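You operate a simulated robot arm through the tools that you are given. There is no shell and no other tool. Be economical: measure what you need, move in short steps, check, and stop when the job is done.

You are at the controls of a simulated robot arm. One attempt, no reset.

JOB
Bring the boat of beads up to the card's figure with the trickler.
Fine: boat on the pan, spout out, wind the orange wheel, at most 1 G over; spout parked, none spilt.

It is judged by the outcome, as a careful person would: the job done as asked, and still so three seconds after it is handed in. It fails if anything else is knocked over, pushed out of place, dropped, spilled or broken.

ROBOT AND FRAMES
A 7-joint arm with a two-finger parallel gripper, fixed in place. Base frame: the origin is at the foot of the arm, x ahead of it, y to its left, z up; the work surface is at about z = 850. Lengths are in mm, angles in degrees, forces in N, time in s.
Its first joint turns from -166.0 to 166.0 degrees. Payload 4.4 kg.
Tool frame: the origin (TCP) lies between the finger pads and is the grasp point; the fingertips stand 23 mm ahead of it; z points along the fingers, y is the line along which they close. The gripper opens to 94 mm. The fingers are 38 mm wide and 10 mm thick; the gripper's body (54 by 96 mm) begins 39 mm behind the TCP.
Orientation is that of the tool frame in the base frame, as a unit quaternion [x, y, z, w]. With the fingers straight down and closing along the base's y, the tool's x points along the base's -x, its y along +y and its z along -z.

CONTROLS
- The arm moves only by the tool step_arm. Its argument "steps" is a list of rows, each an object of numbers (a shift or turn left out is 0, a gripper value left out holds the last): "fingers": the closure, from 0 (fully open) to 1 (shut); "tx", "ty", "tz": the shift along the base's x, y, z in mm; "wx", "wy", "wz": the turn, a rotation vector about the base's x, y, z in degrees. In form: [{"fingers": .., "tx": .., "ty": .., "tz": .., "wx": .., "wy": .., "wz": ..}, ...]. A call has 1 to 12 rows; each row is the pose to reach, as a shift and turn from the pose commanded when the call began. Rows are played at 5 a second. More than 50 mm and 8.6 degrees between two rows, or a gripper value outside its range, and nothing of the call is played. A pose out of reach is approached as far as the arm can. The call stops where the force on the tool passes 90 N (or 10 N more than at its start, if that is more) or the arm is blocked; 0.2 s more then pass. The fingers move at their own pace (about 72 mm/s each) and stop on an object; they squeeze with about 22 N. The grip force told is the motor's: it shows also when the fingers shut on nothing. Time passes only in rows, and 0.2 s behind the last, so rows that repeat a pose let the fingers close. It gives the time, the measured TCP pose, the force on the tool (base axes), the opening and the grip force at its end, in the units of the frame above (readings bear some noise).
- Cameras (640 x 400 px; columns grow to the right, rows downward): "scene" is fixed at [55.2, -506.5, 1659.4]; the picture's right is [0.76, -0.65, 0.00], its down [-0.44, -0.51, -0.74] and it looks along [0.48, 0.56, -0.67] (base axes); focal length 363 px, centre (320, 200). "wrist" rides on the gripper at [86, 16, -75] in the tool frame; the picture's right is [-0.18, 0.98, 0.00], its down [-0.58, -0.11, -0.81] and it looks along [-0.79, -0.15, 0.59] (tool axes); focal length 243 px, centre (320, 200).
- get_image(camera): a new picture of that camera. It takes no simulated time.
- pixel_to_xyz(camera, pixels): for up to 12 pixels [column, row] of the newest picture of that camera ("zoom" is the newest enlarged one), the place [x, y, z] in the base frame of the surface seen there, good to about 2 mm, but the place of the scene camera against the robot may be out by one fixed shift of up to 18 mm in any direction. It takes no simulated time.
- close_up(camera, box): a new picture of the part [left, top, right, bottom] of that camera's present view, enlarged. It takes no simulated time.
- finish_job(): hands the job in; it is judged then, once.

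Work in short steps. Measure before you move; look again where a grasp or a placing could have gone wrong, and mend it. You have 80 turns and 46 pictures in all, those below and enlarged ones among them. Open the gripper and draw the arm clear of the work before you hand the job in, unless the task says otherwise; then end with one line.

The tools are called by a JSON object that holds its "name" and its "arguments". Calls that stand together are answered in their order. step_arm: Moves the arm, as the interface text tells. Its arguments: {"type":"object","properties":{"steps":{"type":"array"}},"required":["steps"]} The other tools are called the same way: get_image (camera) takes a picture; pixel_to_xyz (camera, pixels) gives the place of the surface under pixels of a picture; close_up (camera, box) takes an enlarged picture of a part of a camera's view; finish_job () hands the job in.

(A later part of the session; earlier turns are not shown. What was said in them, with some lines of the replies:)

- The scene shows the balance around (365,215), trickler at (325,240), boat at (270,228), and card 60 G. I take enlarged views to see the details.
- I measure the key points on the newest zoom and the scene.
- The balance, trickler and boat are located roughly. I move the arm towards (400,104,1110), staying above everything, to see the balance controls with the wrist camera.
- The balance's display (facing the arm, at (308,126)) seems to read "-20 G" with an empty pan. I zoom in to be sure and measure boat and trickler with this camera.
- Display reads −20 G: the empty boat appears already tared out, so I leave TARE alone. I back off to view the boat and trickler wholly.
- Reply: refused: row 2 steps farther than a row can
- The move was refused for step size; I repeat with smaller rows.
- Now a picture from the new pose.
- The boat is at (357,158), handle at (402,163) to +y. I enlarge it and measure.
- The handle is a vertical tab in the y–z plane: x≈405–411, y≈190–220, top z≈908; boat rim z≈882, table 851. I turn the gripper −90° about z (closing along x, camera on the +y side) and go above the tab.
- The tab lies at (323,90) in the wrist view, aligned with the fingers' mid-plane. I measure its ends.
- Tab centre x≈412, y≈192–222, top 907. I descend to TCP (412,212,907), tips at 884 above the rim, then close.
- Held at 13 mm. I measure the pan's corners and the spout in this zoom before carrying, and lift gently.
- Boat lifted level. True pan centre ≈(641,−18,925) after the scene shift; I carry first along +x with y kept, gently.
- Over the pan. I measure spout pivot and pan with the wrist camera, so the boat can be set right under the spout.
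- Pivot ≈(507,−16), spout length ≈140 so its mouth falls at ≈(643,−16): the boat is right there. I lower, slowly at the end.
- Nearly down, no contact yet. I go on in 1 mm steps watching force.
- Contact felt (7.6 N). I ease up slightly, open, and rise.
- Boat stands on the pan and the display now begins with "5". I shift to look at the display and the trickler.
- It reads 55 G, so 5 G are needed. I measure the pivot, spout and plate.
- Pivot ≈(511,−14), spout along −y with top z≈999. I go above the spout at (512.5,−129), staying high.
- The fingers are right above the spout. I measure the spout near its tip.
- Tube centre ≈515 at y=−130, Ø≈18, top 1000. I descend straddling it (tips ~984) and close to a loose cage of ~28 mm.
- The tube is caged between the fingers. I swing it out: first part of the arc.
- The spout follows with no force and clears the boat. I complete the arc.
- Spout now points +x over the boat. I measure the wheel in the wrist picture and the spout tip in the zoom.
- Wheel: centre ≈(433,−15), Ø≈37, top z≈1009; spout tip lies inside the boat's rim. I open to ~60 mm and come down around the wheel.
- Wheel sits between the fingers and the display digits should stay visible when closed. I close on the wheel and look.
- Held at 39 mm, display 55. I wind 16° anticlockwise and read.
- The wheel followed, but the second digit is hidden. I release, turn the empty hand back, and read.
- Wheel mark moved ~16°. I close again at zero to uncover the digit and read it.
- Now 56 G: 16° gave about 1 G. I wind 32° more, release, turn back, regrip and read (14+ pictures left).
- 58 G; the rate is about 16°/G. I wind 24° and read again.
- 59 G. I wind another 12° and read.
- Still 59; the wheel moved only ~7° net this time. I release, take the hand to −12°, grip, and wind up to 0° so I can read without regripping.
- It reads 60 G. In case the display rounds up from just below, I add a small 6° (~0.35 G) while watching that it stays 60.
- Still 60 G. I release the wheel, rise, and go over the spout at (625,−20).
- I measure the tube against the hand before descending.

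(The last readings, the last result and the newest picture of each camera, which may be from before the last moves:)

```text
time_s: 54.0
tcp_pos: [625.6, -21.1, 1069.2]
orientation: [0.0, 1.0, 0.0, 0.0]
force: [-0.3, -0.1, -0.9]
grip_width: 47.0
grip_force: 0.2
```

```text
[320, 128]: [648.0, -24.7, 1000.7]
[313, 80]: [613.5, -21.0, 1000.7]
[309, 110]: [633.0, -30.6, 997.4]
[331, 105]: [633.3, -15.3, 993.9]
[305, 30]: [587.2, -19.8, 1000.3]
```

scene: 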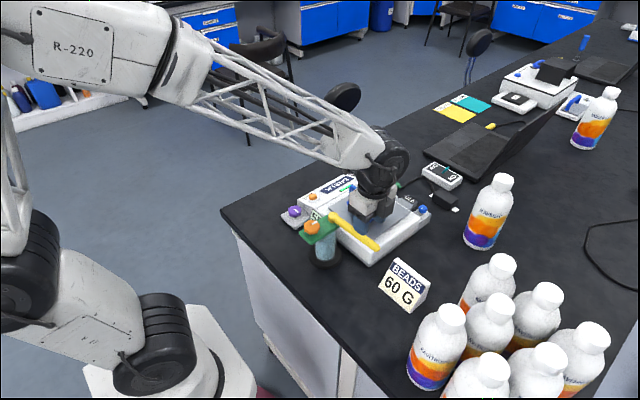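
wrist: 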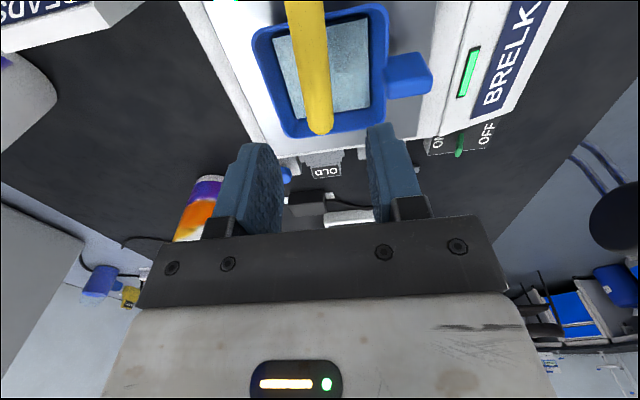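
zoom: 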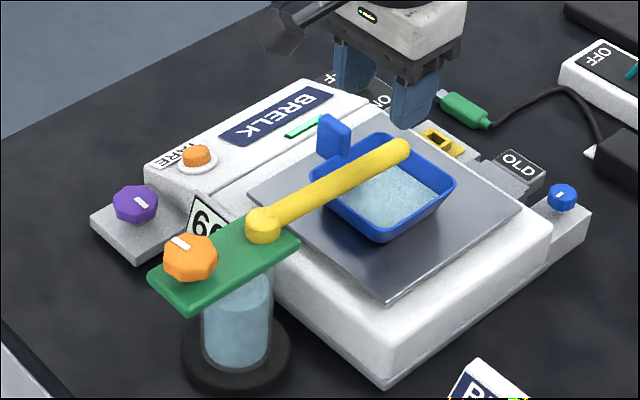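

Tube centred in the hand (y≈−22). I descend and cage it.

{"name": "step_arm", "arguments": {"steps": [{"ty": -1, "tz": -25}, {"ty": -1, "tz": -50}, {"ty": -1, "tz": -63}, {"ty": -1, "tz": -63, "fingers": 0.7}, {"ty": -1, "tz": -63, "fingers": 0.7}]}}

{"name": "step_arm", "arguments": {"steps": [{"tx": -1.8, "ty": -19, "wz": -8}, {"tx": -6, "ty": -33.4, "wz": -16}, {"tx": -12.6, "ty": -47.2, "wz": -24}, {"tx": -20.8, "ty": -60.1, "wz": -32}, {"tx": -30.5, "ty": -71.7, "wz": -40}, {"tx": -41.6, "ty": -82, "wz": -48}, {"tx": -54, "ty": -90.8, "wz": -56}, {"tx": -67.4, "ty": -98, "wz": -64}, {"tx": -81.7, "ty": -103.1, "wz": -72}, {"tx": -96.5, "ty": -106.5, "wz": -80}, {"tx": -110, "ty": -107.5, "wz": -88}, {"tx": -110, "ty": -107.5, "wz": -89}]}}

{"name": "close_up", "arguments": {"camera": "scene", "box": [270, 150, 430, 270]}}

```text
time_s: 55.2
tcp_pos: [626.0, -22.3, 1006.6]
orientation: [-0.001, 1.0, -0.001, 0.0]
force: [0.0, 0.8, 0.0]
grip_width: 28.2
grip_force: 0.0
```

```text
time_s: 57.8
tcp_pos: [514.4, -128.7, 1007.1]
orientation: [0.702, 0.712, -0.001, -0.001]
force: [0.4, 0.4, 0.3]
grip_width: 28.6
grip_force: 0.1
```

```text
3.33 times, centred on (350, 210) of scene
```

zoom: 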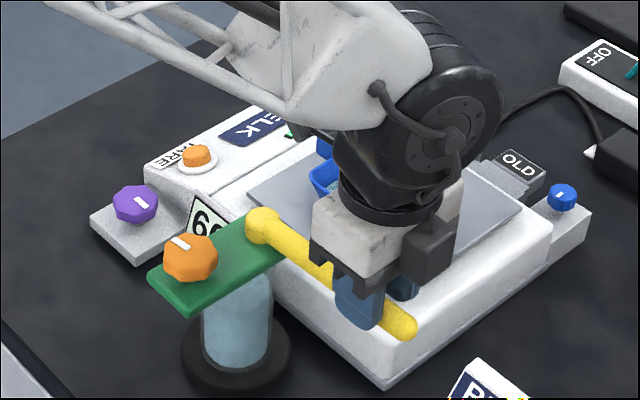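

The spout lags a few degrees in the loose cage. I close the fingers to centre it at its original bearing, reopen, and rise.

{"name": "step_arm", "arguments": {"steps": [{"fingers": 0.75, "wz": -1}, {"fingers": 0.8, "wz": -1, "tx": 1}, {"fingers": 0.9, "wz": -1, "tx": 1}, {"fingers": 0.9, "wz": -1, "tx": 1}, {"fingers": 0.9, "wz": -1, "tx": 1}]}}

{"name": "step_arm", "arguments": {"steps": [{"fingers": 0.5}, {"fingers": 0.5}, {"tz": 30}, {"tz": 70}, {"tz": 110}, {"tz": 150}, {"tz": 150, "ty": 45}, {"tz": 150, "ty": 90}, {"tz": 150, "ty": 135}, {"tz": 150, "ty": 180}, {"tz": 150, "ty": 225}, {"tz": 150, "ty": 265}]}}

{"name": "get_image", "arguments": {"camera": "wrist"}}

{"name": "close_up", "arguments": {"camera": "scene", "box": [230, 160, 470, 310]}}

```text
time_s: 59.0
tcp_pos: [517.2, -128.6, 1006.8]
orientation: [0.707, 0.708, -0.001, 0.0]
force: [-6.8, -2.4, 4.3]
grip_width: 21.9
grip_force: 22.3
```

```text
time_s: 61.6
tcp_pos: [516.1, 136.6, 1156.4]
orientation: [0.707, 0.707, 0.0, 0.0]
force: [1.1, 0.9, -0.6]
grip_width: 47.2
grip_force: 0.1
```

```text
7 pictures are left
```

wrist: 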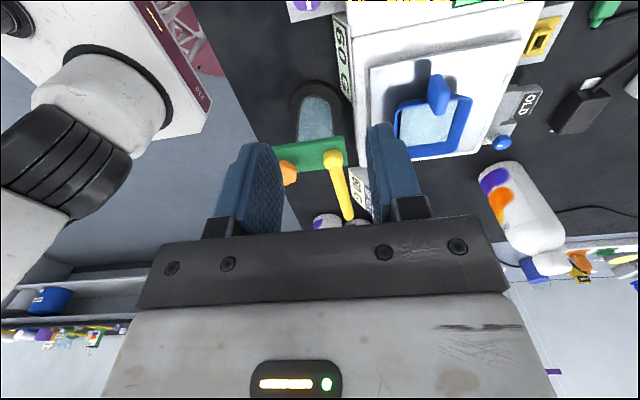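

```text
2.67 times, centred on (350, 235) of scene
```

zoom: 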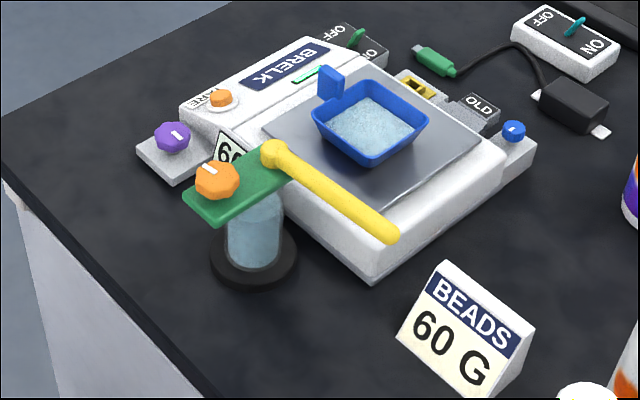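

The spout is back at its initial pixels (tip at (392,232) in the zoom). I check the final reading and look for stray beads.

{"name": "close_up", "arguments": {"camera": "wrist", "box": [270, 0, 530, 170]}}

```text
2.35 times, centred on (400, 85) of wrist
```

zoom: 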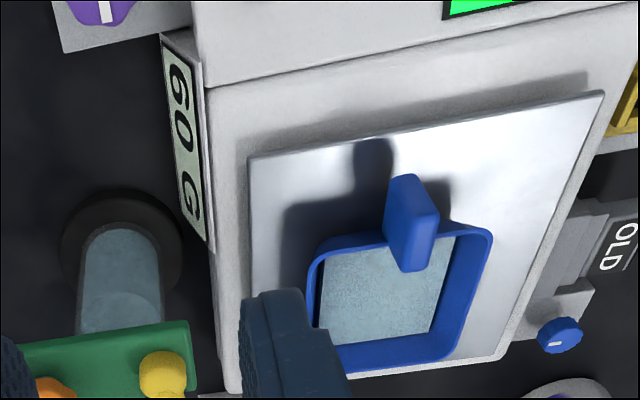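

The display reads 60 G, with no spilt beads on the pan or bench, the spout parked, and the arm clear with the gripper open. I hand the job in.

{"name": "finish_job", "arguments": {}}

```text
The job is handed in.
```

The boat of beads sits on the pan reading 60 G to match the card, the spout is back where it was parked, and I saw no spilt beads.
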